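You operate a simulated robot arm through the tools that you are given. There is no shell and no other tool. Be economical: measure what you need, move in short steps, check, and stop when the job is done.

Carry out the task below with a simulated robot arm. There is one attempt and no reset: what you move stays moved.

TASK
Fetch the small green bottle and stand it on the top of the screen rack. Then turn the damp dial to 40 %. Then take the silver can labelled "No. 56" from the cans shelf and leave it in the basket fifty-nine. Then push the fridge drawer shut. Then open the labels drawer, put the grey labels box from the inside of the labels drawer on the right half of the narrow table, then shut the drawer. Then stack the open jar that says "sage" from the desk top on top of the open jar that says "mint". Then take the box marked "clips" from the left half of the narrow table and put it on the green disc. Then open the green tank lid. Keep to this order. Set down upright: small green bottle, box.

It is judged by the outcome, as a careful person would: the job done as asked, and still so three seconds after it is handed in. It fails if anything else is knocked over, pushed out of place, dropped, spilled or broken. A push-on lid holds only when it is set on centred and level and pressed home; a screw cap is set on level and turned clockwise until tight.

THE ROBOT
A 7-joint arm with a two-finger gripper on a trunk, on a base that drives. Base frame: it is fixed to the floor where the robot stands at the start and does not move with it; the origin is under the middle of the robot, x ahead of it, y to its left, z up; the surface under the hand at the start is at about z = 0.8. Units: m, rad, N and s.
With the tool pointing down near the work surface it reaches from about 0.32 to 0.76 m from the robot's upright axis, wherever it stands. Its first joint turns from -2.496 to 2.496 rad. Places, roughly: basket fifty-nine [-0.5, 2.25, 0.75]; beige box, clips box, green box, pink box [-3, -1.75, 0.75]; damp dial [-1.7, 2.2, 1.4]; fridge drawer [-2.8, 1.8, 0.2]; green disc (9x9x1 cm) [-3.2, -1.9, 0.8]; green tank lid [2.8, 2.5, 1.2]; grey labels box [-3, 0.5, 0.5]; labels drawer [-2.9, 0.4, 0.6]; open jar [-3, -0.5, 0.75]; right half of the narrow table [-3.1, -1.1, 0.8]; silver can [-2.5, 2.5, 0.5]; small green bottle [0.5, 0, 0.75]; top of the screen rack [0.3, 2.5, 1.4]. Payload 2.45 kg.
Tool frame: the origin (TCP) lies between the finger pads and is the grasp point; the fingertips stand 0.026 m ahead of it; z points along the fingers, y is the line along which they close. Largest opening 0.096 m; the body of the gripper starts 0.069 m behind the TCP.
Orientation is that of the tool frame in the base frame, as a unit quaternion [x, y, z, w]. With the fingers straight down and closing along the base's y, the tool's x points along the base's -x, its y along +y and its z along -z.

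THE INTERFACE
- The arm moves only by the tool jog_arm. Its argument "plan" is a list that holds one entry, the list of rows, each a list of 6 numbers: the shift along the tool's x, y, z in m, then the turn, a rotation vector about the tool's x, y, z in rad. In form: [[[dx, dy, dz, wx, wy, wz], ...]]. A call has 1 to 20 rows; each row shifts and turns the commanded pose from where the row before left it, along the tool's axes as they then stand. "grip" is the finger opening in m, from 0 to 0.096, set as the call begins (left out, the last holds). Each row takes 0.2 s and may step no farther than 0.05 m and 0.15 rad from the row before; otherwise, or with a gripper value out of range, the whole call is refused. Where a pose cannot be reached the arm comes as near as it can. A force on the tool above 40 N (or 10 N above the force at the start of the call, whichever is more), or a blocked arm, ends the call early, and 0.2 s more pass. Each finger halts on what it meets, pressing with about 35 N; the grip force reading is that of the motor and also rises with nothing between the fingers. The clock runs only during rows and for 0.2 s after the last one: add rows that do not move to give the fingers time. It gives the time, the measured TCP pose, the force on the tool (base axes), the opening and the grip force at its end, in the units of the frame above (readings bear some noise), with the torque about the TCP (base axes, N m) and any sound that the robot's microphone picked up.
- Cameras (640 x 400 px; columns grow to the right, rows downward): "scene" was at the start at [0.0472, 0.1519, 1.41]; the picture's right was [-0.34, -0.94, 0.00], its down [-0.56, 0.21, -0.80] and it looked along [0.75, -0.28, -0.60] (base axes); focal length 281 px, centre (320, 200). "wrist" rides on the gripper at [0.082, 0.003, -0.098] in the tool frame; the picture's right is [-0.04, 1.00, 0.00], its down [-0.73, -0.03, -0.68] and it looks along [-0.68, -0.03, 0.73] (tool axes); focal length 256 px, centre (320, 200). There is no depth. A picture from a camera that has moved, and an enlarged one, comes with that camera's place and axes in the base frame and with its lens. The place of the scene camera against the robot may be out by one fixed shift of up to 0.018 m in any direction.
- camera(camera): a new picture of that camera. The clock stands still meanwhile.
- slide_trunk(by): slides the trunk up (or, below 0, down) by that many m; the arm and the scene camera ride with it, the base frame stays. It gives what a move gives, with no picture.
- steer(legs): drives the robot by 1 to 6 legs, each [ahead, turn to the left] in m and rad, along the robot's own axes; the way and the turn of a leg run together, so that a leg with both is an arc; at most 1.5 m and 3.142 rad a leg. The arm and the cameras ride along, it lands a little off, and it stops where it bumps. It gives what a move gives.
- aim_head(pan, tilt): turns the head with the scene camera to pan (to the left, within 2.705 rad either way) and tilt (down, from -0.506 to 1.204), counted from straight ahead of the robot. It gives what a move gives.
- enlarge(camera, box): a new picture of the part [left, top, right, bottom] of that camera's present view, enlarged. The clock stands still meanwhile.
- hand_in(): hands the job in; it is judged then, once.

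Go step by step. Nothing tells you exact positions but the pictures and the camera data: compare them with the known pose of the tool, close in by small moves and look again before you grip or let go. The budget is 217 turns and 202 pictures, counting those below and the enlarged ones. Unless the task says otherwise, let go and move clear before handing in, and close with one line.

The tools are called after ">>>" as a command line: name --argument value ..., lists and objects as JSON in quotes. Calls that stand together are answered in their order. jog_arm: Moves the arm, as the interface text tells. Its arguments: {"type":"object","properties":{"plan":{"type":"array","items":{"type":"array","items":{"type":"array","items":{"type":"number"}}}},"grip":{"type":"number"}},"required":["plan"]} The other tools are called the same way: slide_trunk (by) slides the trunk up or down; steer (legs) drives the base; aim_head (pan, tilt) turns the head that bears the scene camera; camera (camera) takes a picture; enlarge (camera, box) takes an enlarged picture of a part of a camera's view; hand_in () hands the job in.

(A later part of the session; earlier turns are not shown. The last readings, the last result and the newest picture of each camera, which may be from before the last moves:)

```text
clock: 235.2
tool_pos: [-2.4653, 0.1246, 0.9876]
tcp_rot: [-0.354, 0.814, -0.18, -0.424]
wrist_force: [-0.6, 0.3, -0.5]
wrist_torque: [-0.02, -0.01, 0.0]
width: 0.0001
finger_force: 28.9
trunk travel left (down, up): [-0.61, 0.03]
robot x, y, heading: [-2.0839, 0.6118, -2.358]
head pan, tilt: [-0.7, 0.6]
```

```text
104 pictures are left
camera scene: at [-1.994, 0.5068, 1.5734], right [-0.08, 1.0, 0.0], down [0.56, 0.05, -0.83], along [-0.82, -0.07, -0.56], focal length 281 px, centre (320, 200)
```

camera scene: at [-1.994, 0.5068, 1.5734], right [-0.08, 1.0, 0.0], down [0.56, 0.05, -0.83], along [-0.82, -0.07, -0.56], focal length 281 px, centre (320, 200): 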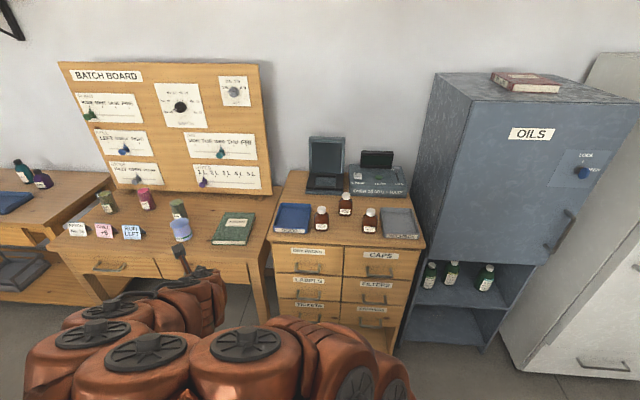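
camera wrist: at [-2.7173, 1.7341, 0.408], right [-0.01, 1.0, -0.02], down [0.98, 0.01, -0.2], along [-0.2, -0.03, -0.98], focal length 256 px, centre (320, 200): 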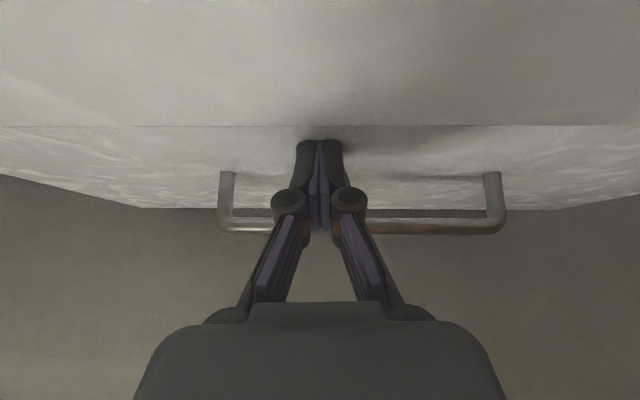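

The LABELS drawer is in the middle-left, near (−2.8, 0.395, 0.57). I'll zoom to confirm, then reposition to face it.

>>> enlarge --camera "scene" --box '[255, 190, 435, 320]'

>>> steer --legs '[[0, 0.788], [0.31, 0], [0, -1.571]]'

>>> aim_head --pan 0.0 --tilt 0.7

>>> camera --camera "scene"

>>> camera --camera "wrist"

```text
3.08 times, centred on (345, 255) of scene
camera zoom: at [-1.994, 0.5068, 1.5734], right [-0.08, 1.0, 0.0], down [0.56, 0.05, -0.83], along [-0.82, -0.07, -0.56], focal length 865 px, centre (243, 31)
```

zoom: 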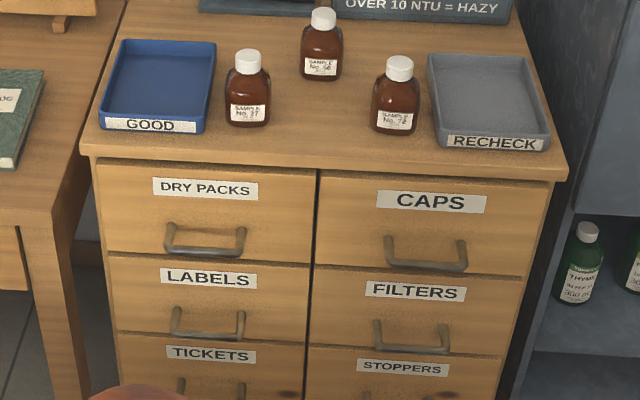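

```text
clock: 243.1
tool_pos: [-2.7042, 0.251, 0.9879]
tcp_rot: [-0.003, 0.888, 0.003, -0.461]
wrist_force: [0.1, 0.0, 0.2]
wrist_torque: [0.03, 0.01, -0.01]
width: 0.0
finger_force: 28.2
trunk travel left (down, up): [-0.61, 0.03]
robot x, y, heading: [-2.0885, 0.309, 3.11]
head pan, tilt: [-0.7, 0.6]
```

```text
clock: 244.2
tool_pos: [-2.7037, 0.2502, 0.9884]
tcp_rot: [-0.003, 0.887, 0.003, -0.461]
wrist_force: [-0.2, 0.3, -0.4]
wrist_torque: [-0.01, 0.0, 0.04]
width: 0.0001
finger_force: 28.8
trunk travel left (down, up): [-0.61, 0.03]
robot x, y, heading: [-2.089, 0.3094, 3.11]
head pan, tilt: [0.0, 0.7]
```

```text
102 pictures are left
camera scene: at [-2.116, 0.1248, 1.5647], right [0.03, 1.0, 0.0], down [0.64, -0.02, -0.77], along [-0.76, 0.03, -0.64], focal length 281 px, centre (320, 200)
```

scene: 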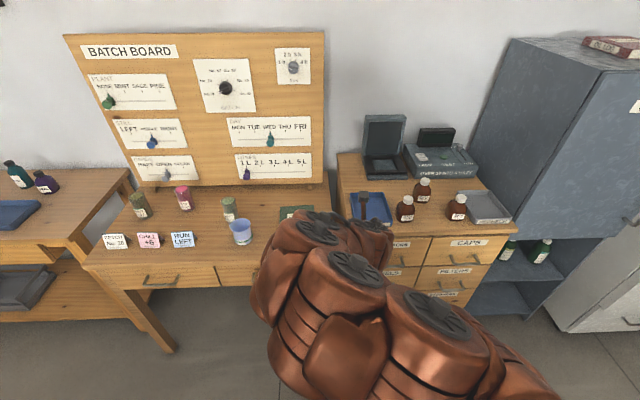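

```text
101 pictures are left
camera wrist: at [-2.6712, 0.2536, 1.1106], right [0.02, 1.0, -0.03], down [0.98, -0.02, -0.21], along [-0.21, -0.02, -0.98], focal length 256 px, centre (320, 200)
```

wrist: 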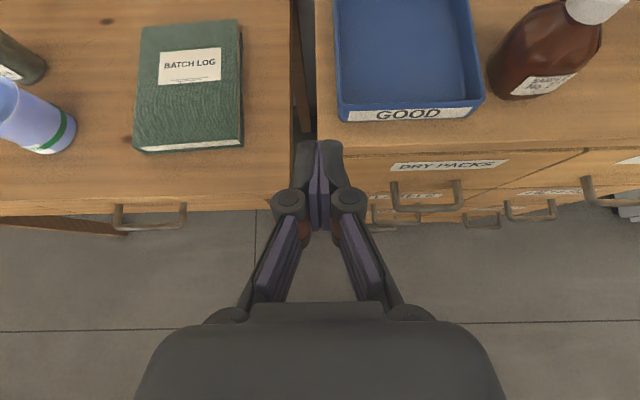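

The LABELS handle is near (−2.73, 0.398, ~0.57). I'll back up a little, level the tool, and roll it 90° so the fingers close vertically on the horizontal bar.

>>> steer --legs '[[-0.14, 0]]'

>>> jog_arm --plan '[[[0, 0.045, 0, 0, 0, 0], [0, 0.045, 0, 0, 0, 0], [0, 0.045, 0, 0, 0, 0], [0, 0, 0, 0, 0.12, 0], [0, 0, 0, 0, 0.12, 0], [0, 0, 0, 0, 0.12, 0], [0, 0, 0, 0, 0.12, 0], [0, 0, 0, 0, 0.12, 0], [0, 0, 0, 0, 0, 0.131], [0, 0, 0, 0, 0, 0.131], [0, 0, 0, 0, 0, 0.131], [0, 0, 0, 0, 0, 0.131], [0, 0, 0, 0, 0, 0.131], [0, 0, 0, 0, 0, 0.131], [0, 0, 0, 0, 0, 0]]]'

>>> camera --camera "scene"

```text
clock: 245.5
tool_pos: [-2.561, 0.2456, 0.9884]
tcp_rot: [-0.004, 0.887, 0.002, -0.461]
wrist_force: [-0.4, -0.1, -0.6]
wrist_torque: [0.0, -0.01, -0.02]
width: 0.0
finger_force: 28.5
trunk travel left (down, up): [-0.61, 0.03]
robot x, y, heading: [-1.9472, 0.3007, 3.111]
head pan, tilt: [0.0, 0.7]
```

```text
clock: 248.7
tool_pos: [-2.6136, 0.3923, 0.9886]
tcp_rot: [0.276, 0.679, -0.262, -0.627]
wrist_force: [0.4, -0.4, -0.3]
wrist_torque: [-0.03, 0.01, -0.02]
width: 0.0
finger_force: 28.5
out of reach, approached as far as the arm can: row 4, 5, 6, 7, 8
trunk travel left (down, up): [-0.61, 0.03]
robot x, y, heading: [-1.9485, 0.2999, 3.113]
head pan, tilt: [0.0, 0.7]
```

```text
100 pictures are left
camera scene: at [-1.972, 0.1202, 1.5647], right [0.03, 1.0, 0.0], down [0.64, -0.02, -0.76], along [-0.76, 0.02, -0.64], focal length 281 px, centre (320, 200)
```

scene: 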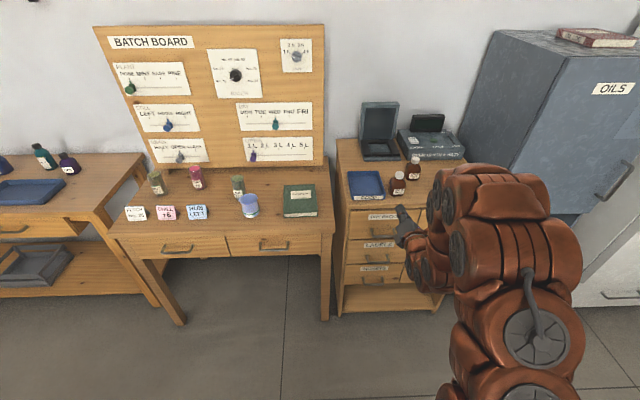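

The roll is at 45° and tracking well. I'll complete the roll, lower the trunk 0.4, and look.

>>> jog_arm --plan '[[[0, 0, 0, 0, 0, 0.131], [0, 0, 0, 0, 0, 0.131], [0, 0, 0, 0, 0, 0.131], [0, 0, 0, 0, 0, 0.131], [0, 0, 0, 0, 0, 0.131], [0, 0, 0, 0, 0, 0.131], [0, 0, 0, 0, 0, 0]]]' --grip 0.05

>>> slide_trunk --by -0.4

>>> camera --camera "scene"

>>> camera --camera "wrist"

```text
clock: 250.3
tool_pos: [-2.613, 0.3918, 0.9879]
tcp_rot: [0.516, 0.521, -0.484, -0.478]
wrist_force: [0.8, 0.8, 0.5]
wrist_torque: [0.02, -0.01, -0.01]
width: 0.0502
finger_force: 0.1
trunk travel left (down, up): [-0.61, 0.03]
robot x, y, heading: [-1.9467, 0.3034, 3.107]
head pan, tilt: [0.0, 0.7]
```

```text
clock: 254.2
tool_pos: [-2.6123, 0.3918, 0.5872]
tcp_rot: [0.515, 0.522, -0.484, -0.478]
wrist_force: [0.3, -0.9, 0.7]
wrist_torque: [0.0, -0.02, 0.0]
width: 0.05
finger_force: 0.0
trunk travel left (down, up): [-0.21, 0.43]
robot x, y, heading: [-1.9397, 0.3028, 3.109]
head pan, tilt: [0.0, 0.7]
```

```text
99 pictures are left
camera scene: at [-1.972, 0.1202, 1.1648], right [0.03, 1.0, 0.0], down [0.64, -0.02, -0.76], along [-0.76, 0.02, -0.64], focal length 281 px, centre (320, 200)
```

scene: 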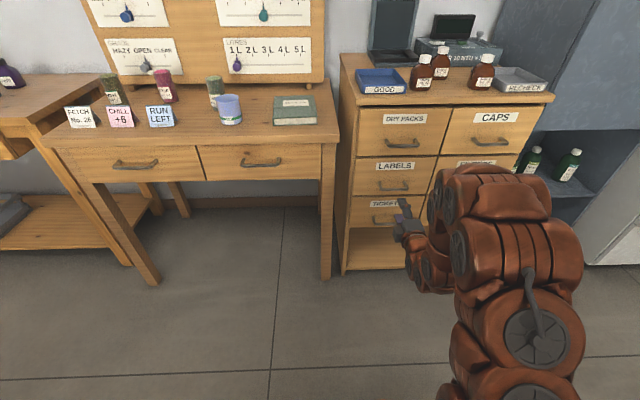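

```text
98 pictures are left
camera wrist: at [-2.5159, 0.4742, 0.5913], right [0.07, -0.04, -1.0], down [0.68, -0.73, 0.08], along [-0.73, -0.69, -0.03], focal length 256 px, centre (320, 200)
```

wrist: 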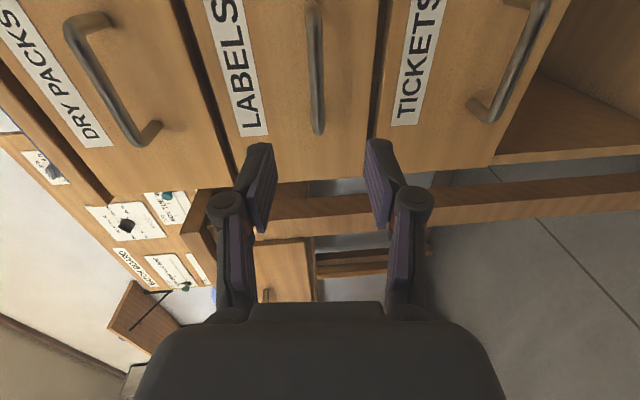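

The fingers line up with the LABELS handle. I'll advance 9 cm and check.

>>> jog_arm --plan '[[[0, 0, 0.045, 0, 0, 0], [0, 0, 0.045, 0, 0, 0], [0, 0, 0, 0, 0, 0]]]'

>>> camera --camera "wrist"

>>> enlarge --camera "scene" --box '[340, 130, 470, 230]'

```text
clock: 255.0
tool_pos: [-2.7028, 0.3906, 0.5796]
tcp_rot: [0.514, 0.521, -0.484, -0.479]
wrist_force: [0.5, 0.5, 0.5]
wrist_torque: [0.0, -0.02, -0.02]
width: 0.0497
finger_force: 0.1
trunk travel left (down, up): [-0.21, 0.43]
robot x, y, heading: [-1.9486, 0.3075, 3.107]
head pan, tilt: [0.0, 0.7]
```

```text
97 pictures are left
camera wrist: at [-2.6057, 0.4737, 0.5831], right [0.07, -0.04, -1.0], down [0.68, -0.73, 0.08], along [-0.73, -0.69, -0.03], focal length 256 px, centre (320, 200)
```

wrist: 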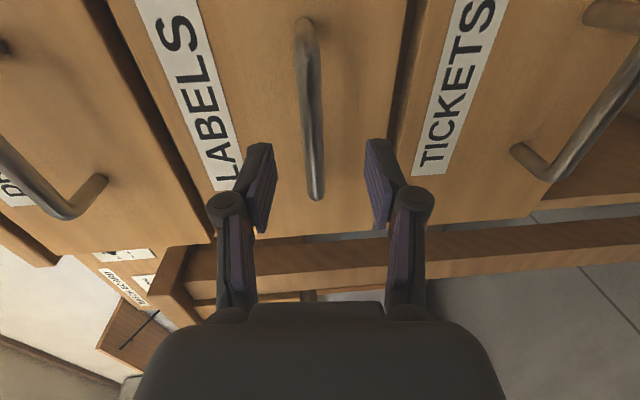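

```text
4.00 times, centred on (405, 180) of scene
camera zoom: at [-1.972, 0.1202, 1.1647], right [0.03, 1.0, 0.0], down [0.64, -0.02, -0.76], along [-0.76, 0.02, -0.64], focal length 1125 px, centre (-20, 280)
```

zoom: 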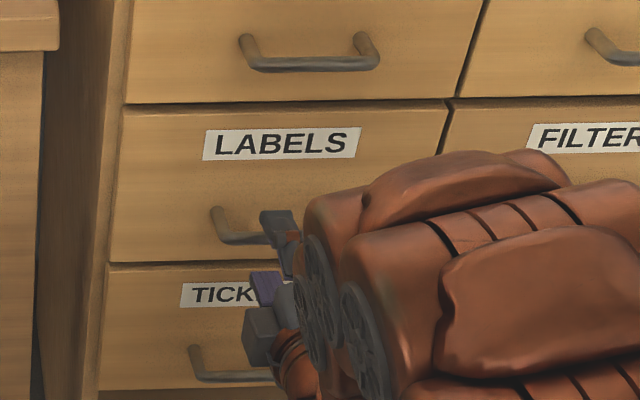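

The bar is well between the fingers. I'll advance 3.5 cm and close on it.

>>> jog_arm --plan '[[[0, 0, 0.02, 0, 0, 0], [0, -0.002, 0.015, 0, 0, 0], [0, 0, 0, 0, 0, 0]]]'

>>> jog_arm --plan '[[[0, 0, 0, 0, 0, 0], [0, 0, 0, 0, 0, 0], [0, 0, 0, 0, 0, 0], [0, 0, 0, 0, 0, 0]]]' --grip 0.0

>>> camera --camera "wrist"

```text
clock: 255.8
tool_pos: [-2.74, 0.3905, 0.5795]
tcp_rot: [0.515, 0.522, -0.483, -0.478]
wrist_force: [-0.1, -0.4, -0.1]
wrist_torque: [-0.01, -0.01, 0.02]
width: 0.0498
finger_force: 0.1
trunk travel left (down, up): [-0.21, 0.43]
robot x, y, heading: [-1.943, 0.3051, 3.108]
head pan, tilt: [0.0, 0.7]
```

```text
clock: 256.8
tool_pos: [-2.7384, 0.3891, 0.5805]
tcp_rot: [0.514, 0.521, -0.484, -0.48]
wrist_force: [-1.5, 0.5, 10.9]
wrist_torque: [-0.13, -0.1, 0.02]
width: 0.0103
finger_force: 37.4
trunk travel left (down, up): [-0.21, 0.43]
robot x, y, heading: [-1.9456, 0.3033, 3.11]
head pan, tilt: [0.0, 0.7]
```

```text
95 pictures are left
camera wrist: at [-2.6412, 0.4726, 0.584], right [0.07, -0.04, -1.0], down [0.68, -0.73, 0.08], along [-0.73, -0.69, -0.03], focal length 256 px, centre (320, 200)
```

wrist: 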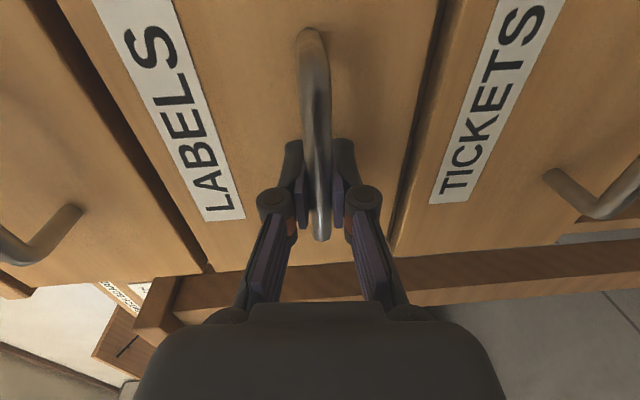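

The handle is gripped. I'll pull it straight out by about 0.2 m.

>>> jog_arm --plan '[[[0, 0.0015, -0.02, 0, 0, 0], [0, 0.0022, -0.03, 0, 0, 0], [0, 0.0022, -0.03, 0, 0, 0], [0, 0.0022, -0.03, 0, 0, 0], [0, 0.0022, -0.03, 0, 0, 0], [0, 0.0022, -0.03, 0, 0, 0], [0, 0.0022, -0.03, 0, 0, 0], [0, 0, 0, 0, 0, 0]]]'

>>> camera --camera "scene"

>>> camera --camera "wrist"

```text
clock: 258.6
tool_pos: [-2.6165, 0.389, 0.5811]
tcp_rot: [0.514, 0.522, -0.484, -0.478]
wrist_force: [1.0, -16.5, 8.5]
wrist_torque: [-0.19, -0.06, 0.28]
width: 0.0105
finger_force: 37.8
out of reach, approached as far as the arm can: row 5, 6, 7
trunk travel left (down, up): [-0.21, 0.43]
robot x, y, heading: [-1.9447, 0.2989, 3.11]
head pan, tilt: [0.0, 0.7]
```

```text
94 pictures are left
camera scene: at [-1.9715, 0.1195, 1.1646], right [0.03, 1.0, 0.0], down [0.64, -0.02, -0.77], along [-0.76, 0.02, -0.64], focal length 281 px, centre (320, 200)
```

scene: 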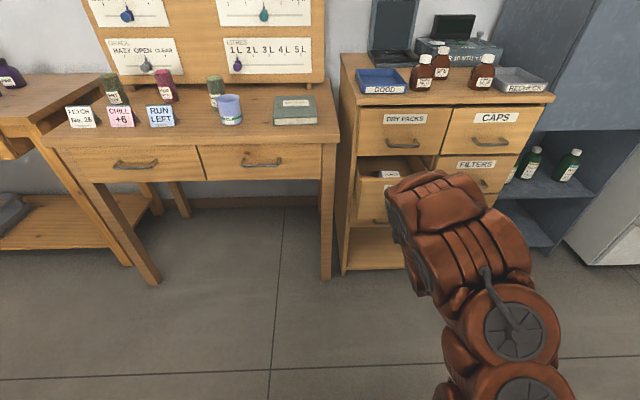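

```text
93 pictures are left
camera wrist: at [-2.5191, 0.4734, 0.5843], right [0.07, -0.04, -1.0], down [0.69, -0.72, 0.08], along [-0.72, -0.69, -0.03], focal length 256 px, centre (320, 200)
```

wrist: 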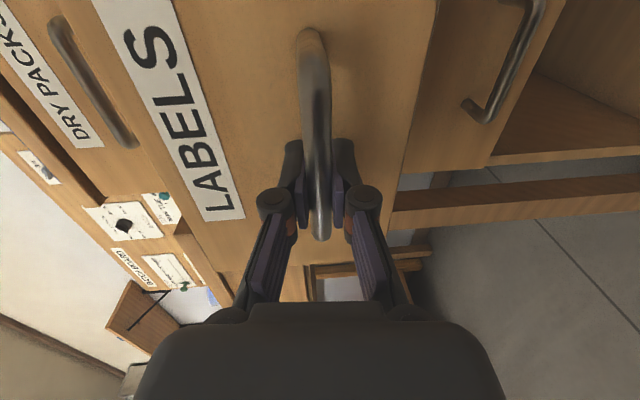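

Opened about 12 cm; the arm is at its inner limit. I'll reverse the base 8 cm more to open it further.

>>> steer --legs '[[-0.08, 0]]'

>>> aim_head --pan -0.2 --tilt 0.85

>>> camera --camera "scene"

```text
clock: 259.6
tool_pos: [-2.5713, 0.3909, 0.5813]
tcp_rot: [0.515, 0.522, -0.482, -0.48]
wrist_force: [-0.3, 0.8, 1.6]
wrist_torque: [-0.17, 0.02, -0.22]
width: 0.0104
finger_force: 37.5
trunk travel left (down, up): [-0.21, 0.43]
robot x, y, heading: [-1.903, 0.2991, 3.113]
head pan, tilt: [0.0, 0.7]
stopped in leg 1: the robot was blocked; the commanded pose is now the measured one
```

```text
clock: 260.3
tool_pos: [-2.5727, 0.3901, 0.5807]
tcp_rot: [0.515, 0.521, -0.483, -0.48]
wrist_force: [-1.9, 0.6, 2.1]
wrist_torque: [-0.16, -0.02, 0.05]
width: 0.0101
finger_force: 37.7
trunk travel left (down, up): [-0.21, 0.43]
robot x, y, heading: [-1.903, 0.3001, 3.112]
head pan, tilt: [-0.201, 0.85]
```

```text
92 pictures are left
camera scene: at [-1.9185, 0.1333, 1.1525], right [0.23, 0.97, 0.0], down [0.73, -0.17, -0.66], along [-0.64, 0.15, -0.75], focal length 281 px, centre (320, 200)
```

scene: 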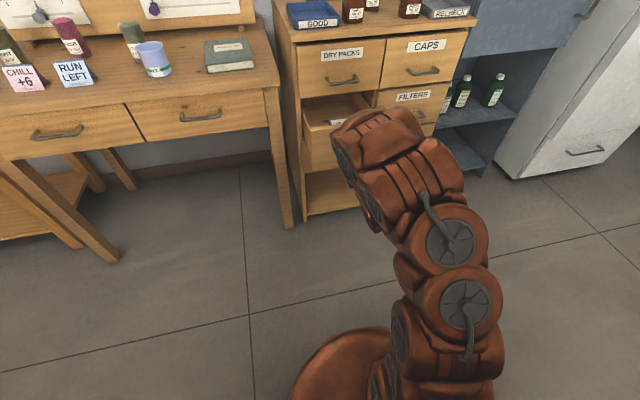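

Stopped at 16–17 cm open. I'll release the handle and try backing the base a little to clear the fingers.

>>> jog_arm --plan '[[[0, 0, 0, 0, 0, 0], [0, 0, 0, 0, 0, 0], [0, 0, 0, 0, 0, 0], [0, 0, -0.01, 0, 0, 0], [0, 0, -0.01, 0, 0, 0]]]' --grip 0.05

>>> steer --legs '[[-0.06, 0]]'

>>> camera --camera "wrist"

```text
clock: 261.5
tool_pos: [-2.5713, 0.3902, 0.5805]
tcp_rot: [0.515, 0.521, -0.482, -0.48]
wrist_force: [-0.6, -0.6, 0.0]
wrist_torque: [-0.01, 0.0, 0.01]
width: 0.05
finger_force: 0.2
out of reach, approached as far as the arm can: row 4, 5
trunk travel left (down, up): [-0.21, 0.43]
robot x, y, heading: [-1.9025, 0.3006, 3.111]
head pan, tilt: [-0.201, 0.85]
```

```text
clock: 262.2
tool_pos: [-2.5707, 0.3901, 0.5806]
tcp_rot: [0.515, 0.521, -0.483, -0.479]
wrist_force: [-0.5, -0.6, -0.3]
wrist_torque: [0.02, -0.02, -0.01]
width: 0.0502
finger_force: 0.1
trunk travel left (down, up): [-0.21, 0.43]
robot x, y, heading: [-1.904, 0.3034, 3.11]
head pan, tilt: [-0.201, 0.85]
stopped in leg 1: the robot was blocked; the commanded pose is now the measured one
```

```text
91 pictures are left
camera wrist: at [-2.4739, 0.4729, 0.5842], right [0.07, -0.04, -1.0], down [0.68, -0.73, 0.08], along [-0.73, -0.69, -0.03], focal length 256 px, centre (320, 200)
```

wrist: 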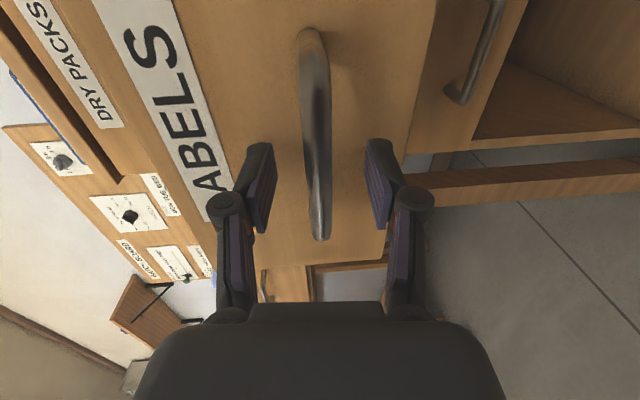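

The base is against the table behind. I'll yaw the tool about the bar, which gives the arm room, and then slide the fingers off.

>>> jog_arm --plan '[[[0, 0, 0, 0, 0.12, 0], [0, 0, 0, 0, 0.12, 0], [0, 0, 0, 0, 0.12, 0], [0, 0, 0, 0, 0.12, 0], [0, 0, 0, 0, 0.12, 0], [0, 0, 0, 0, 0, 0]]]'

>>> camera --camera "wrist"

```text
clock: 263.6
tool_pos: [-2.5701, 0.3893, 0.5759]
tcp_rot: [0.635, 0.356, -0.308, -0.612]
wrist_force: [0.1, 0.0, -0.5]
wrist_torque: [0.02, 0.0, 0.04]
width: 0.0498
finger_force: 0.1
out of reach, approached as far as the arm can: row 1
trunk travel left (down, up): [-0.21, 0.43]
robot x, y, heading: [-1.9074, 0.2987, 3.109]
head pan, tilt: [-0.201, 0.85]
```

```text
90 pictures are left
camera wrist: at [-2.4432, 0.4027, 0.5804], right [0.05, -0.03, -1.0], down [0.15, -0.99, 0.04], along [-0.99, -0.15, -0.05], focal length 256 px, centre (320, 200)
```

wrist: 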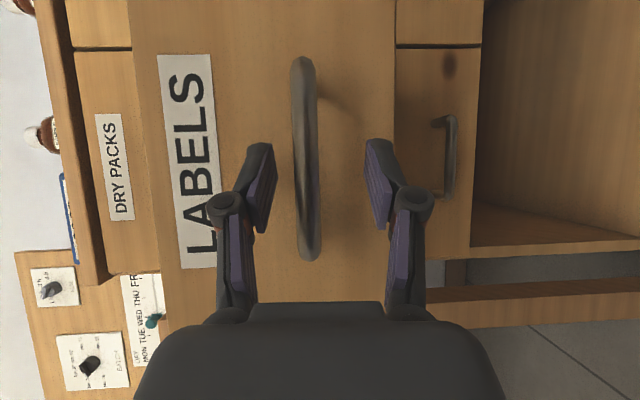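

The tool is yawed about 34°. Now I'll withdraw along the tool axis.

>>> jog_arm --plan '[[[0, 0, -0.03, 0, 0, 0], [0, 0, -0.03, 0, 0, 0], [0, 0, -0.03, 0, 0, 0], [0, 0, 0, 0, 0, 0]]]'

>>> camera --camera "wrist"

```text
clock: 264.6
tool_pos: [-2.4953, 0.3391, 0.5794]
tcp_rot: [0.634, 0.357, -0.308, -0.613]
wrist_force: [-0.1, -0.1, 0.6]
wrist_torque: [0.01, 0.01, -0.02]
width: 0.0499
finger_force: 0.1
trunk travel left (down, up): [-0.21, 0.43]
robot x, y, heading: [-1.8999, 0.301, 3.108]
head pan, tilt: [-0.201, 0.85]
```

```text
89 pictures are left
camera wrist: at [-2.3683, 0.3521, 0.5853], right [0.05, -0.03, -1.0], down [0.15, -0.99, 0.04], along [-0.99, -0.15, -0.05], focal length 256 px, centre (320, 200)
```

wrist: 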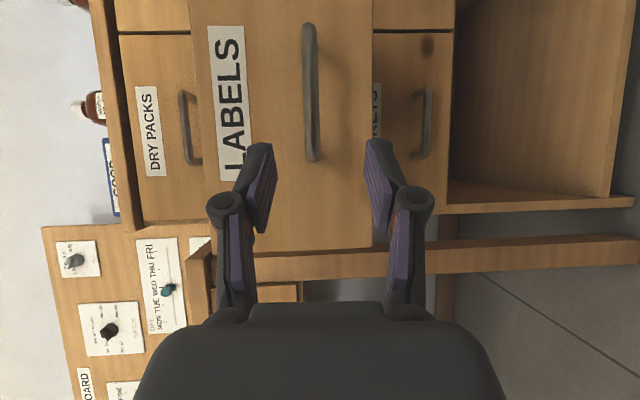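

Clear of the handle. I'll raise the trunk and reorient the tool to point straight down with the camera on the robot side.

>>> slide_trunk --by 0.4

>>> jog_arm --plan '[[[0, 0, 0, 0, 0, 0.131], [0, 0, 0, 0, 0, 0.131], [0, 0, 0, 0, 0, 0.131], [0, 0, 0, 0, 0, 0.131], [0, 0, 0, 0, 0, 0.131], [0, 0, 0, 0, 0, 0.131], [0, 0, 0, 0, 0, 0.131], [0, 0, 0, 0, 0, 0.131], [0, 0, 0, 0, 0, 0.131], [0, 0, 0, 0, 0, 0.131], [0, 0, 0, 0, 0, 0.131], [0, 0, 0, 0, 0, 0.131], [0, 0, 0, 0, 0.14, 0], [0, 0, 0, 0, 0.14, 0], [0, 0, 0, 0, 0.14, 0], [0, 0, 0, 0, 0.14, 0], [0, 0, 0, 0, 0.14, 0], [0, 0, 0, 0, 0.14, 0], [0, 0, 0, 0, 0, 0]]]'

>>> camera --camera "wrist"

>>> camera --camera "scene"

```text
clock: 268.4
tool_pos: [-2.4959, 0.3388, 0.9795]
tcp_rot: [0.635, 0.356, -0.309, -0.612]
wrist_force: [-0.5, 0.2, 0.2]
wrist_torque: [-0.01, 0.02, -0.02]
width: 0.0501
finger_force: 0.1
trunk travel left (down, up): [-0.61, 0.03]
robot x, y, heading: [-1.9048, 0.3005, 3.111]
head pan, tilt: [-0.201, 0.85]
```

```text
clock: 272.4
tool_pos: [-2.4948, 0.3387, 0.9814]
tcp_rot: [0.905, -0.268, -0.309, -0.114]
wrist_force: [0.5, -0.8, -0.8]
wrist_torque: [-0.03, -0.01, 0.01]
width: 0.05
finger_force: 0.0
trunk travel left (down, up): [-0.61, 0.03]
robot x, y, heading: [-1.9052, 0.3017, 3.107]
head pan, tilt: [-0.201, 0.85]
```

```text
88 pictures are left
camera wrist: at [-2.3939, 0.266, 1.0053], right [-0.58, -0.81, -0.02], down [-0.13, 0.08, 0.99], along [-0.8, 0.58, -0.15], focal length 256 px, centre (320, 200)
```

wrist: 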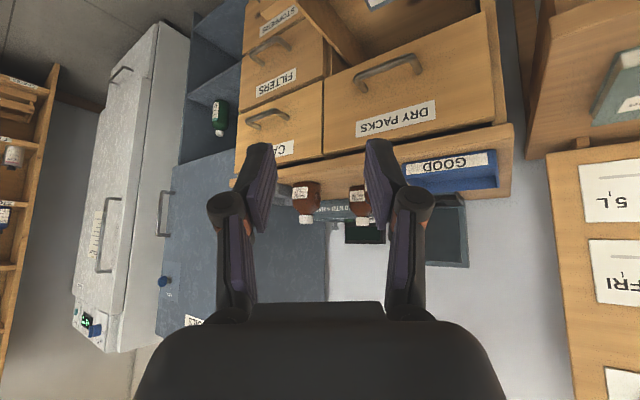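

```text
87 pictures are left
camera scene: at [-1.9186, 0.1334, 1.5525], right [0.23, 0.97, 0.0], down [0.73, -0.17, -0.66], along [-0.64, 0.15, -0.75], focal length 281 px, centre (320, 200)
```

scene: 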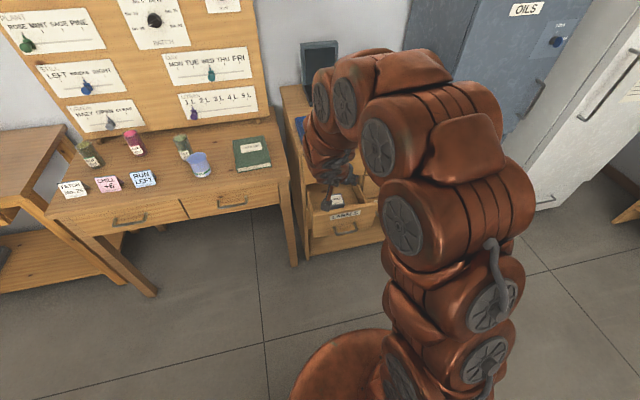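

The box is visible in the drawer. I'll finish pointing the tool down and square its yaw.

>>> jog_arm --plan '[[[0, 0, 0, 0, 0.14, 0], [0, 0, 0, 0, 0.14, 0], [0, 0, 0, 0, 0.14, 0], [0, 0, 0, 0, 0.14, 0], [0, 0, 0, 0, 0.14, 0], [0, 0, 0, 0, 0, -0.148], [0, 0, 0, 0, 0, -0.148], [0, 0, 0, 0, 0, -0.148], [0, 0, 0, 0, 0, -0.148], [0, 0, 0, 0, 0, 0]]]'

>>> camera --camera "wrist"

>>> enlarge --camera "scene" --box '[280, 150, 400, 260]'

```text
clock: 274.6
tool_pos: [-2.4952, 0.3383, 0.9799]
tcp_rot: [1.0, 0.002, 0.024, -0.01]
wrist_force: [0.3, 0.0, 0.1]
wrist_torque: [0.02, -0.01, -0.04]
width: 0.05
finger_force: 0.1
trunk travel left (down, up): [-0.61, 0.03]
robot x, y, heading: [-1.8989, 0.2994, 3.111]
head pan, tilt: [-0.201, 0.85]
```

```text
86 pictures are left
camera wrist: at [-2.4182, 0.3337, 1.0808], right [-0.04, -1.0, -0.02], down [-0.77, 0.01, 0.64], along [-0.64, 0.04, -0.76], focal length 256 px, centre (320, 200)
```

wrist: 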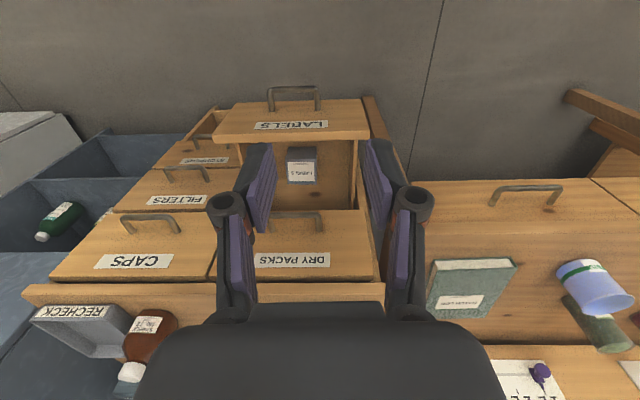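

```text
3.64 times, centred on (340, 205) of scene
camera zoom: at [-1.9186, 0.1332, 1.5525], right [0.23, 0.97, 0.0], down [0.73, -0.17, -0.66], along [-0.64, 0.15, -0.75], focal length 1023 px, centre (247, 182)
```

zoom: 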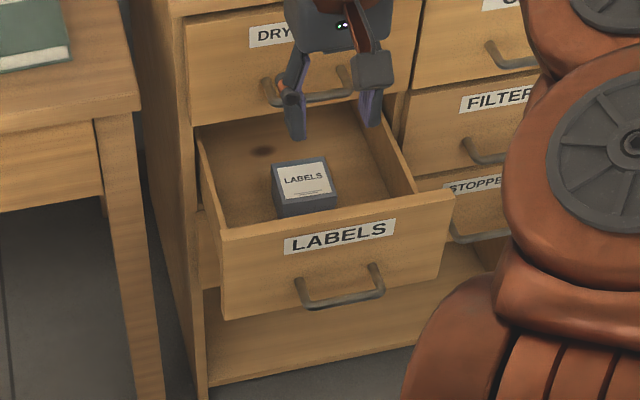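

The grey labels box is at about (−2.74, 0.40), right under the upper drawer's handle, so the drawer must come out further. I'll hook closed fingers behind the panel from above and pull.

>>> jog_arm --plan '[[[0, 0, 0, -0.02, -0.048, 0], [-0.04, -0.0155, 0, 0, 0, 0], [-0.04, -0.0155, 0, 0, 0, 0], [-0.04, -0.0155, 0, 0, 0, 0], [-0.04, -0.0155, 0, 0, 0, 0], [0, 0, 0.045, 0, 0, 0], [0, 0, 0.045, 0, 0, 0], [0, 0, 0.045, 0, 0, 0], [0, 0, 0.045, 0, 0, 0], [0, 0, 0, 0, 0, 0]]]' --grip 0.0

>>> camera --camera "wrist"

>>> enlarge --camera "scene" --box '[260, 110, 420, 260]'

```text
clock: 276.9
tool_pos: [-2.5073, 0.3421, 0.7983]
tcp_rot: [1.0, 0.001, -0.001, 0.0]
wrist_force: [-0.2, 0.5, 0.0]
wrist_torque: [-0.01, 0.0, 0.02]
width: 0.0
finger_force: 28.4
out of reach, approached as far as the arm can: row 2, 3, 4, 5
trunk travel left (down, up): [-0.61, 0.03]
robot x, y, heading: [-1.9051, 0.2979, 3.113]
head pan, tilt: [-0.201, 0.85]
```

```text
84 pictures are left
camera wrist: at [-2.4245, 0.3389, 0.8963], right [-0.04, -1.0, 0.0], down [-0.73, 0.03, 0.68], along [-0.68, 0.03, -0.73], focal length 256 px, centre (320, 200)
```

wrist: 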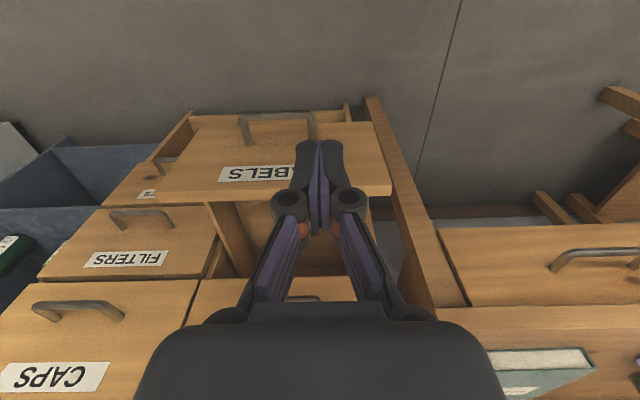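

```text
2.67 times, centred on (340, 185) of scene
camera zoom: at [-1.9186, 0.1333, 1.5525], right [0.23, 0.97, 0.0], down [0.73, -0.17, -0.66], along [-0.64, 0.15, -0.75], focal length 750 px, centre (267, 240)
```

zoom: 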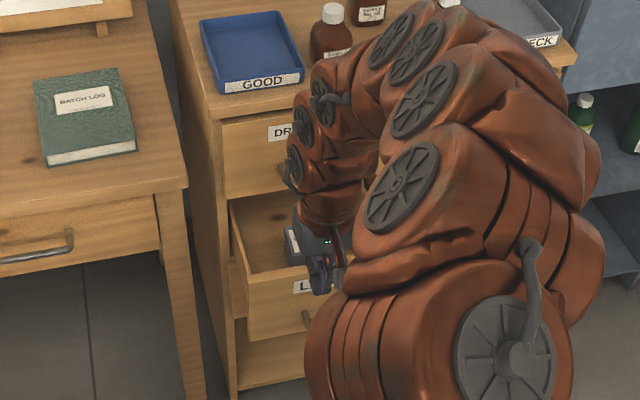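

The arm config limits reach, so I'll drive forward 0.15 m with the fingertips above the panel.

>>> steer --legs '[[0.15, 0]]'

>>> jog_arm --plan '[[[0, -0.025, 0, 0, 0, 0], [0, -0.025, 0, 0, 0, 0], [0, 0, 0, 0, 0, 0]]]'

>>> camera --camera "wrist"

>>> camera --camera "scene"

```text
clock: 278.2
tool_pos: [-2.6562, 0.3454, 0.7996]
tcp_rot: [1.0, 0.002, -0.001, 0.0]
wrist_force: [0.6, 0.3, 0.3]
wrist_torque: [-0.01, 0.03, 0.03]
width: 0.0
finger_force: 28.3
trunk travel left (down, up): [-0.61, 0.03]
robot x, y, heading: [-2.0536, 0.3053, 3.113]
head pan, tilt: [-0.201, 0.85]
```

```text
clock: 279.0
tool_pos: [-2.6433, 0.3751, 0.7893]
tcp_rot: [1.0, 0.0, 0.0, 0.001]
wrist_force: [0.0, -0.2, 0.0]
wrist_torque: [0.03, 0.01, -0.01]
width: 0.0
finger_force: 28.7
out of reach, approached as far as the arm can: row 1, 2
trunk travel left (down, up): [-0.61, 0.03]
robot x, y, heading: [-2.0514, 0.3044, 3.112]
head pan, tilt: [-0.201, 0.85]
```

```text
82 pictures are left
camera wrist: at [-2.5617, 0.3732, 0.8863], right [-0.04, -1.0, 0.0], down [-0.73, 0.03, 0.68], along [-0.68, 0.03, -0.73], focal length 256 px, centre (320, 200)
```

wrist: 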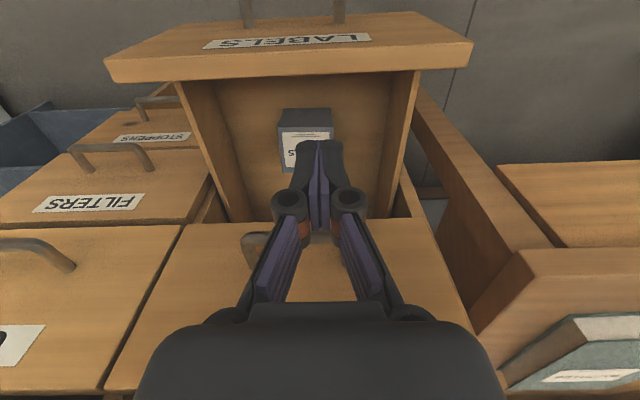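

```text
81 pictures are left
camera scene: at [-2.069, 0.1375, 1.5524], right [0.23, 0.97, 0.0], down [0.73, -0.17, -0.66], along [-0.64, 0.15, -0.75], focal length 281 px, centre (320, 200)
```

scene: 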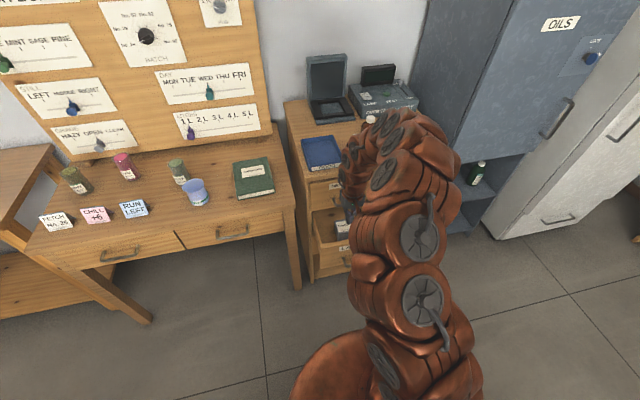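

The arm is too low relative to its trunk. I'll raise the arm and lower the trunk instead to enter the drawer behind the panel.

>>> jog_arm --plan '[[[0, 0, -0.04, 0, 0, 0], [0, 0, -0.04, 0, 0, 0], [0, 0, -0.04, 0, 0, 0], [0, 0, -0.03, 0, 0, 0], [-0.022, -0.025, 0, 0, 0, 0], [0, 0, 0, 0, 0, 0]]]'

>>> slide_trunk --by -0.2

>>> camera --camera "wrist"

```text
clock: 280.4
tool_pos: [-2.6419, 0.3785, 0.9392]
tcp_rot: [1.0, 0.001, -0.001, 0.0]
wrist_force: [-0.2, -0.1, -0.5]
wrist_torque: [0.01, -0.01, 0.0]
width: 0.0002
finger_force: 28.6
out of reach, approached as far as the arm can: row 5
trunk travel left (down, up): [-0.61, 0.03]
robot x, y, heading: [-2.0524, 0.3062, 3.111]
head pan, tilt: [-0.201, 0.85]
```

```text
clock: 282.6
tool_pos: [-2.6421, 0.379, 0.7386]
tcp_rot: [1.0, 0.001, 0.001, -0.001]
wrist_force: [0.5, 0.3, 0.1]
wrist_torque: [-0.01, 0.0, 0.04]
width: 0.0
finger_force: 28.6
trunk travel left (down, up): [-0.41, 0.23]
robot x, y, heading: [-2.0537, 0.3108, 3.11]
head pan, tilt: [-0.201, 0.85]
```

```text
80 pictures are left
camera wrist: at [-2.5605, 0.3758, 0.8353], right [-0.04, -1.0, 0.0], down [-0.73, 0.03, 0.68], along [-0.68, 0.03, -0.73], focal length 256 px, centre (320, 200)
```

wrist: 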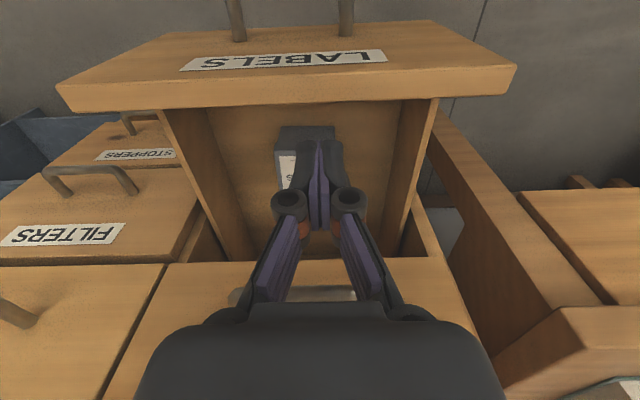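

I need about 2 cm more forward; I'll nudge the base, then lower the trunk into the drawer.

>>> steer --legs '[[0.025, 0]]'

>>> slide_trunk --by -0.1

>>> camera --camera "wrist"

```text
clock: 283.4
tool_pos: [-2.6681, 0.3803, 0.7374]
tcp_rot: [1.0, 0.001, 0.0, 0.001]
wrist_force: [-0.5, -0.3, 0.1]
wrist_torque: [-0.01, -0.01, 0.01]
width: 0.0
finger_force: 28.4
trunk travel left (down, up): [-0.41, 0.23]
robot x, y, heading: [-2.0749, 0.3083, 3.112]
head pan, tilt: [-0.201, 0.85]
```

```text
clock: 284.7
tool_pos: [-2.6677, 0.3795, 0.6373]
tcp_rot: [1.0, 0.001, -0.001, 0.0]
wrist_force: [-0.3, -0.2, -0.3]
wrist_torque: [0.0, 0.02, -0.01]
width: 0.0
finger_force: 27.8
trunk travel left (down, up): [-0.31, 0.33]
robot x, y, heading: [-2.0784, 0.3065, 3.109]
head pan, tilt: [-0.201, 0.85]
```

```text
79 pictures are left
camera wrist: at [-2.5857, 0.3764, 0.7354], right [-0.04, -1.0, 0.0], down [-0.73, 0.03, 0.68], along [-0.68, 0.03, -0.73], focal length 256 px, centre (320, 200)
```

wrist: 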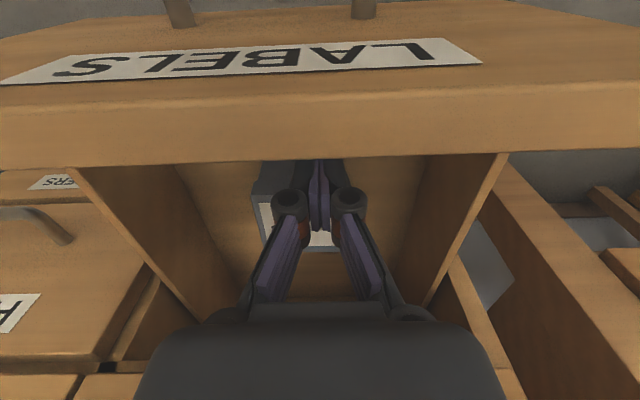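

The fingertips are hooked behind the panel. I'll pull toward the robot with the arm.

>>> jog_arm --plan '[[[0.02, 0, 0, 0, 0, 0], [0.02, 0, 0, 0, 0, 0], [0.02, 0, 0, 0, 0, 0], [0.02, 0, 0, 0, 0, 0], [0.02, 0, 0, 0, 0, 0], [0.02, 0, 0, 0, 0, 0], [0.02, 0, 0, 0, 0, 0], [0, 0, 0, 0, 0, 0]]]'

>>> camera --camera "wrist"

```text
clock: 286.5
tool_pos: [-2.5286, 0.3789, 0.6375]
tcp_rot: [1.0, 0.001, -0.001, 0.0]
wrist_force: [0.3, -0.5, -1.2]
wrist_torque: [-0.03, -0.03, 0.02]
width: 0.0
finger_force: 29.2
trunk travel left (down, up): [-0.31, 0.33]
robot x, y, heading: [-2.0786, 0.3039, 3.117]
head pan, tilt: [-0.201, 0.85]
```

```text
78 pictures are left
camera wrist: at [-2.4463, 0.3759, 0.7355], right [-0.04, -1.0, 0.0], down [-0.73, 0.03, 0.68], along [-0.68, 0.03, -0.73], focal length 256 px, centre (320, 200)
```

wrist: 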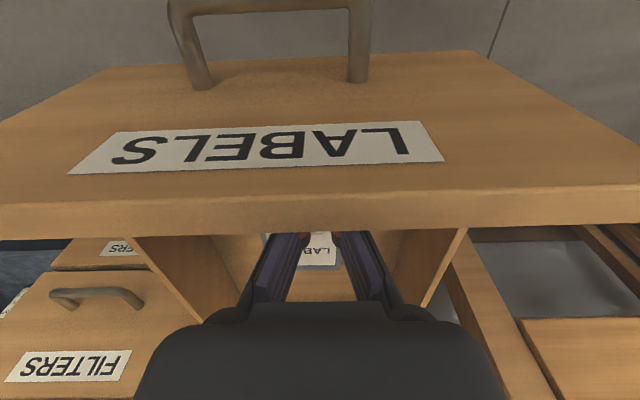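

The drawer came out about 10 cm more without resistance. I'll raise the hand and look at the box.

>>> jog_arm --plan '[[[-0.008, 0, 0, 0, 0, 0], [0, 0, -0.04, 0, 0, 0], [0, 0, -0.04, 0, 0, 0], [0, 0, -0.04, 0, 0, 0], [0, 0, -0.04, 0, 0, 0], [0, 0, -0.04, 0, 0, 0], [0, 0, 0, 0, 0, 0]]]'

>>> camera --camera "wrist"

>>> camera --camera "scene"

```text
clock: 288.1
tool_pos: [-2.5366, 0.3795, 0.8358]
tcp_rot: [1.0, 0.001, -0.001, 0.001]
wrist_force: [-0.5, -0.2, -0.7]
wrist_torque: [0.0, 0.0, -0.02]
width: 0.0002
finger_force: 28.4
trunk travel left (down, up): [-0.31, 0.33]
robot x, y, heading: [-2.0787, 0.3082, 3.106]
head pan, tilt: [-0.201, 0.85]
```

```text
77 pictures are left
camera wrist: at [-2.4538, 0.3772, 0.9335], right [-0.04, -1.0, 0.0], down [-0.73, 0.03, 0.68], along [-0.68, 0.02, -0.73], focal length 256 px, centre (320, 200)
```

wrist: 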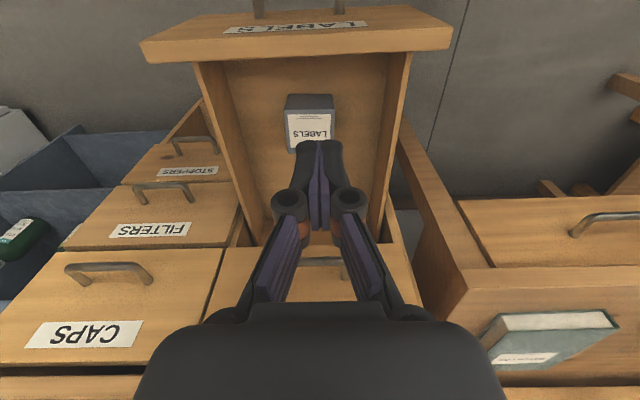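

```text
76 pictures are left
camera scene: at [-2.0941, 0.1385, 1.2524], right [0.23, 0.97, 0.0], down [0.73, -0.17, -0.66], along [-0.64, 0.15, -0.75], focal length 281 px, centre (320, 200)
```

scene: 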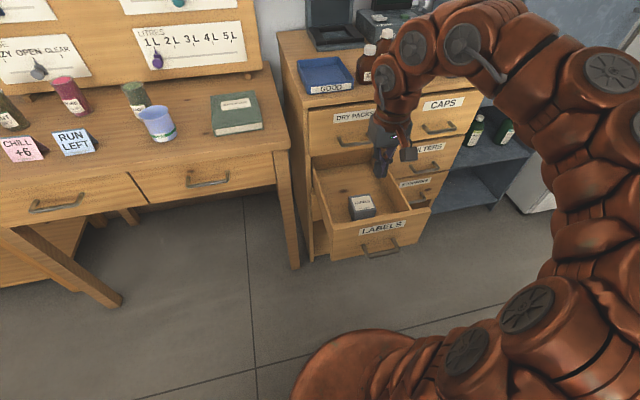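

The box is about 7×6 cm at (−2.632, 0.395), top near z≈0.60. I'll open the gripper, move above it, descend partway and look.

>>> jog_arm --plan '[[[-0.0317, -0.0053, 0, 0, 0, 0], [-0.0317, -0.0053, 0, 0, 0, 0], [-0.0317, -0.0053, 0, 0, 0, 0], [0, 0, 0.045, 0, 0, 0], [0, 0, 0.045, 0, 0, 0], [0, 0, 0.04, 0, 0, 0], [0, 0, 0, 0, 0, 0]]]' --grip 0.096

>>> camera --camera "wrist"

>>> enlarge --camera "scene" --box '[290, 110, 450, 270]'

```text
clock: 289.7
tool_pos: [-2.632, 0.3974, 0.7069]
tcp_rot: [1.0, 0.001, 0.0, 0.001]
wrist_force: [-0.1, -1.0, 1.2]
wrist_torque: [0.01, -0.01, 0.01]
width: 0.0959
finger_force: 0.1
trunk travel left (down, up): [-0.31, 0.33]
robot x, y, heading: [-2.0778, 0.3093, 3.111]
head pan, tilt: [-0.201, 0.85]
```

```text
75 pictures are left
camera wrist: at [-2.5513, 0.3939, 0.8041], right [-0.04, -1.0, 0.0], down [-0.73, 0.03, 0.68], along [-0.68, 0.02, -0.73], focal length 256 px, centre (320, 200)
```

wrist: 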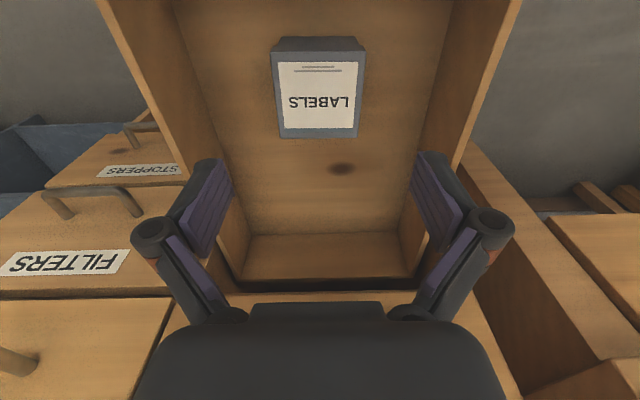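

```text
2.50 times, centred on (370, 190) of scene
camera zoom: at [-2.0941, 0.1385, 1.2525], right [0.23, 0.97, 0.0], down [0.73, -0.17, -0.66], along [-0.64, 0.15, -0.75], focal length 703 px, centre (195, 225)
```

zoom: 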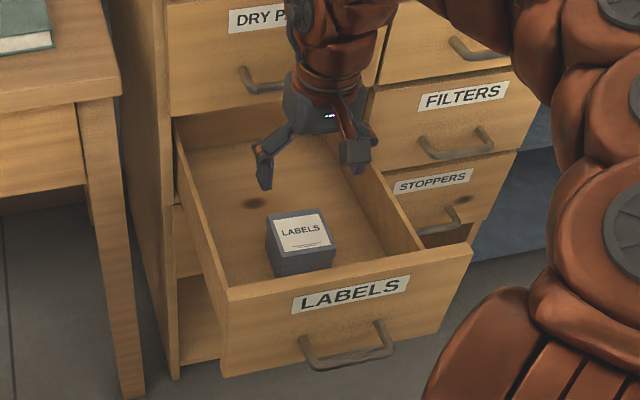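

The box top is at z≈0.60, centred under the gripper. I'll descend to TCP z≈0.578 and close.

>>> jog_arm --plan '[[[0.002, 0, 0.043, 0, 0, 0], [0, 0, 0.043, 0, 0, 0], [0, 0, 0.043, 0, 0, 0], [0, 0, 0, 0, 0, 0]]]'

>>> camera --camera "wrist"

```text
clock: 290.7
tool_pos: [-2.6303, 0.3954, 0.58]
tcp_rot: [1.0, 0.0, -0.001, 0.0]
wrist_force: [0.1, -0.1, 0.1]
wrist_torque: [0.03, -0.02, -0.04]
width: 0.0961
finger_force: 0.1
trunk travel left (down, up): [-0.31, 0.33]
robot x, y, heading: [-2.0775, 0.3064, 3.108]
head pan, tilt: [-0.201, 0.85]
```

```text
73 pictures are left
camera wrist: at [-2.5482, 0.3929, 0.6763], right [-0.04, -1.0, 0.0], down [-0.73, 0.03, 0.68], along [-0.68, 0.02, -0.73], focal length 256 px, centre (320, 200)
```

wrist: 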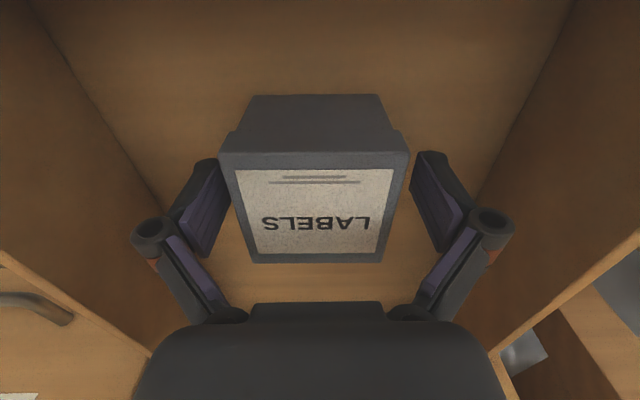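

The fingers straddle the box, which seems to have a lid-like rim. I'll zoom to check before gripping.

>>> enlarge --camera "wrist" --box '[190, 70, 450, 280]'

```text
1.90 times, centred on (320, 175) of wrist
camera zoom: at [-2.5482, 0.3929, 0.6763], right [-0.04, -1.0, 0.0], down [-0.73, 0.03, 0.68], along [-0.68, 0.02, -0.73], focal length 488 px, centre (320, 248)
```

zoom: 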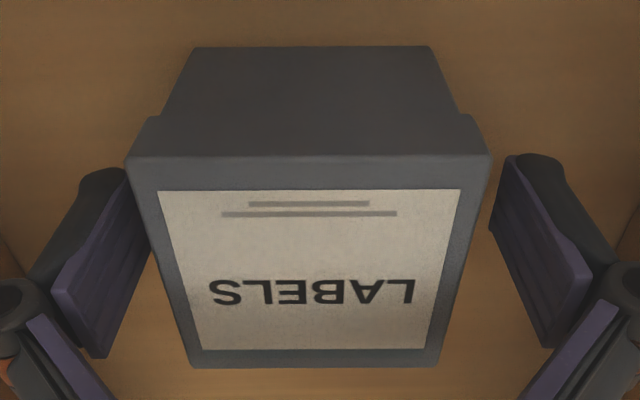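

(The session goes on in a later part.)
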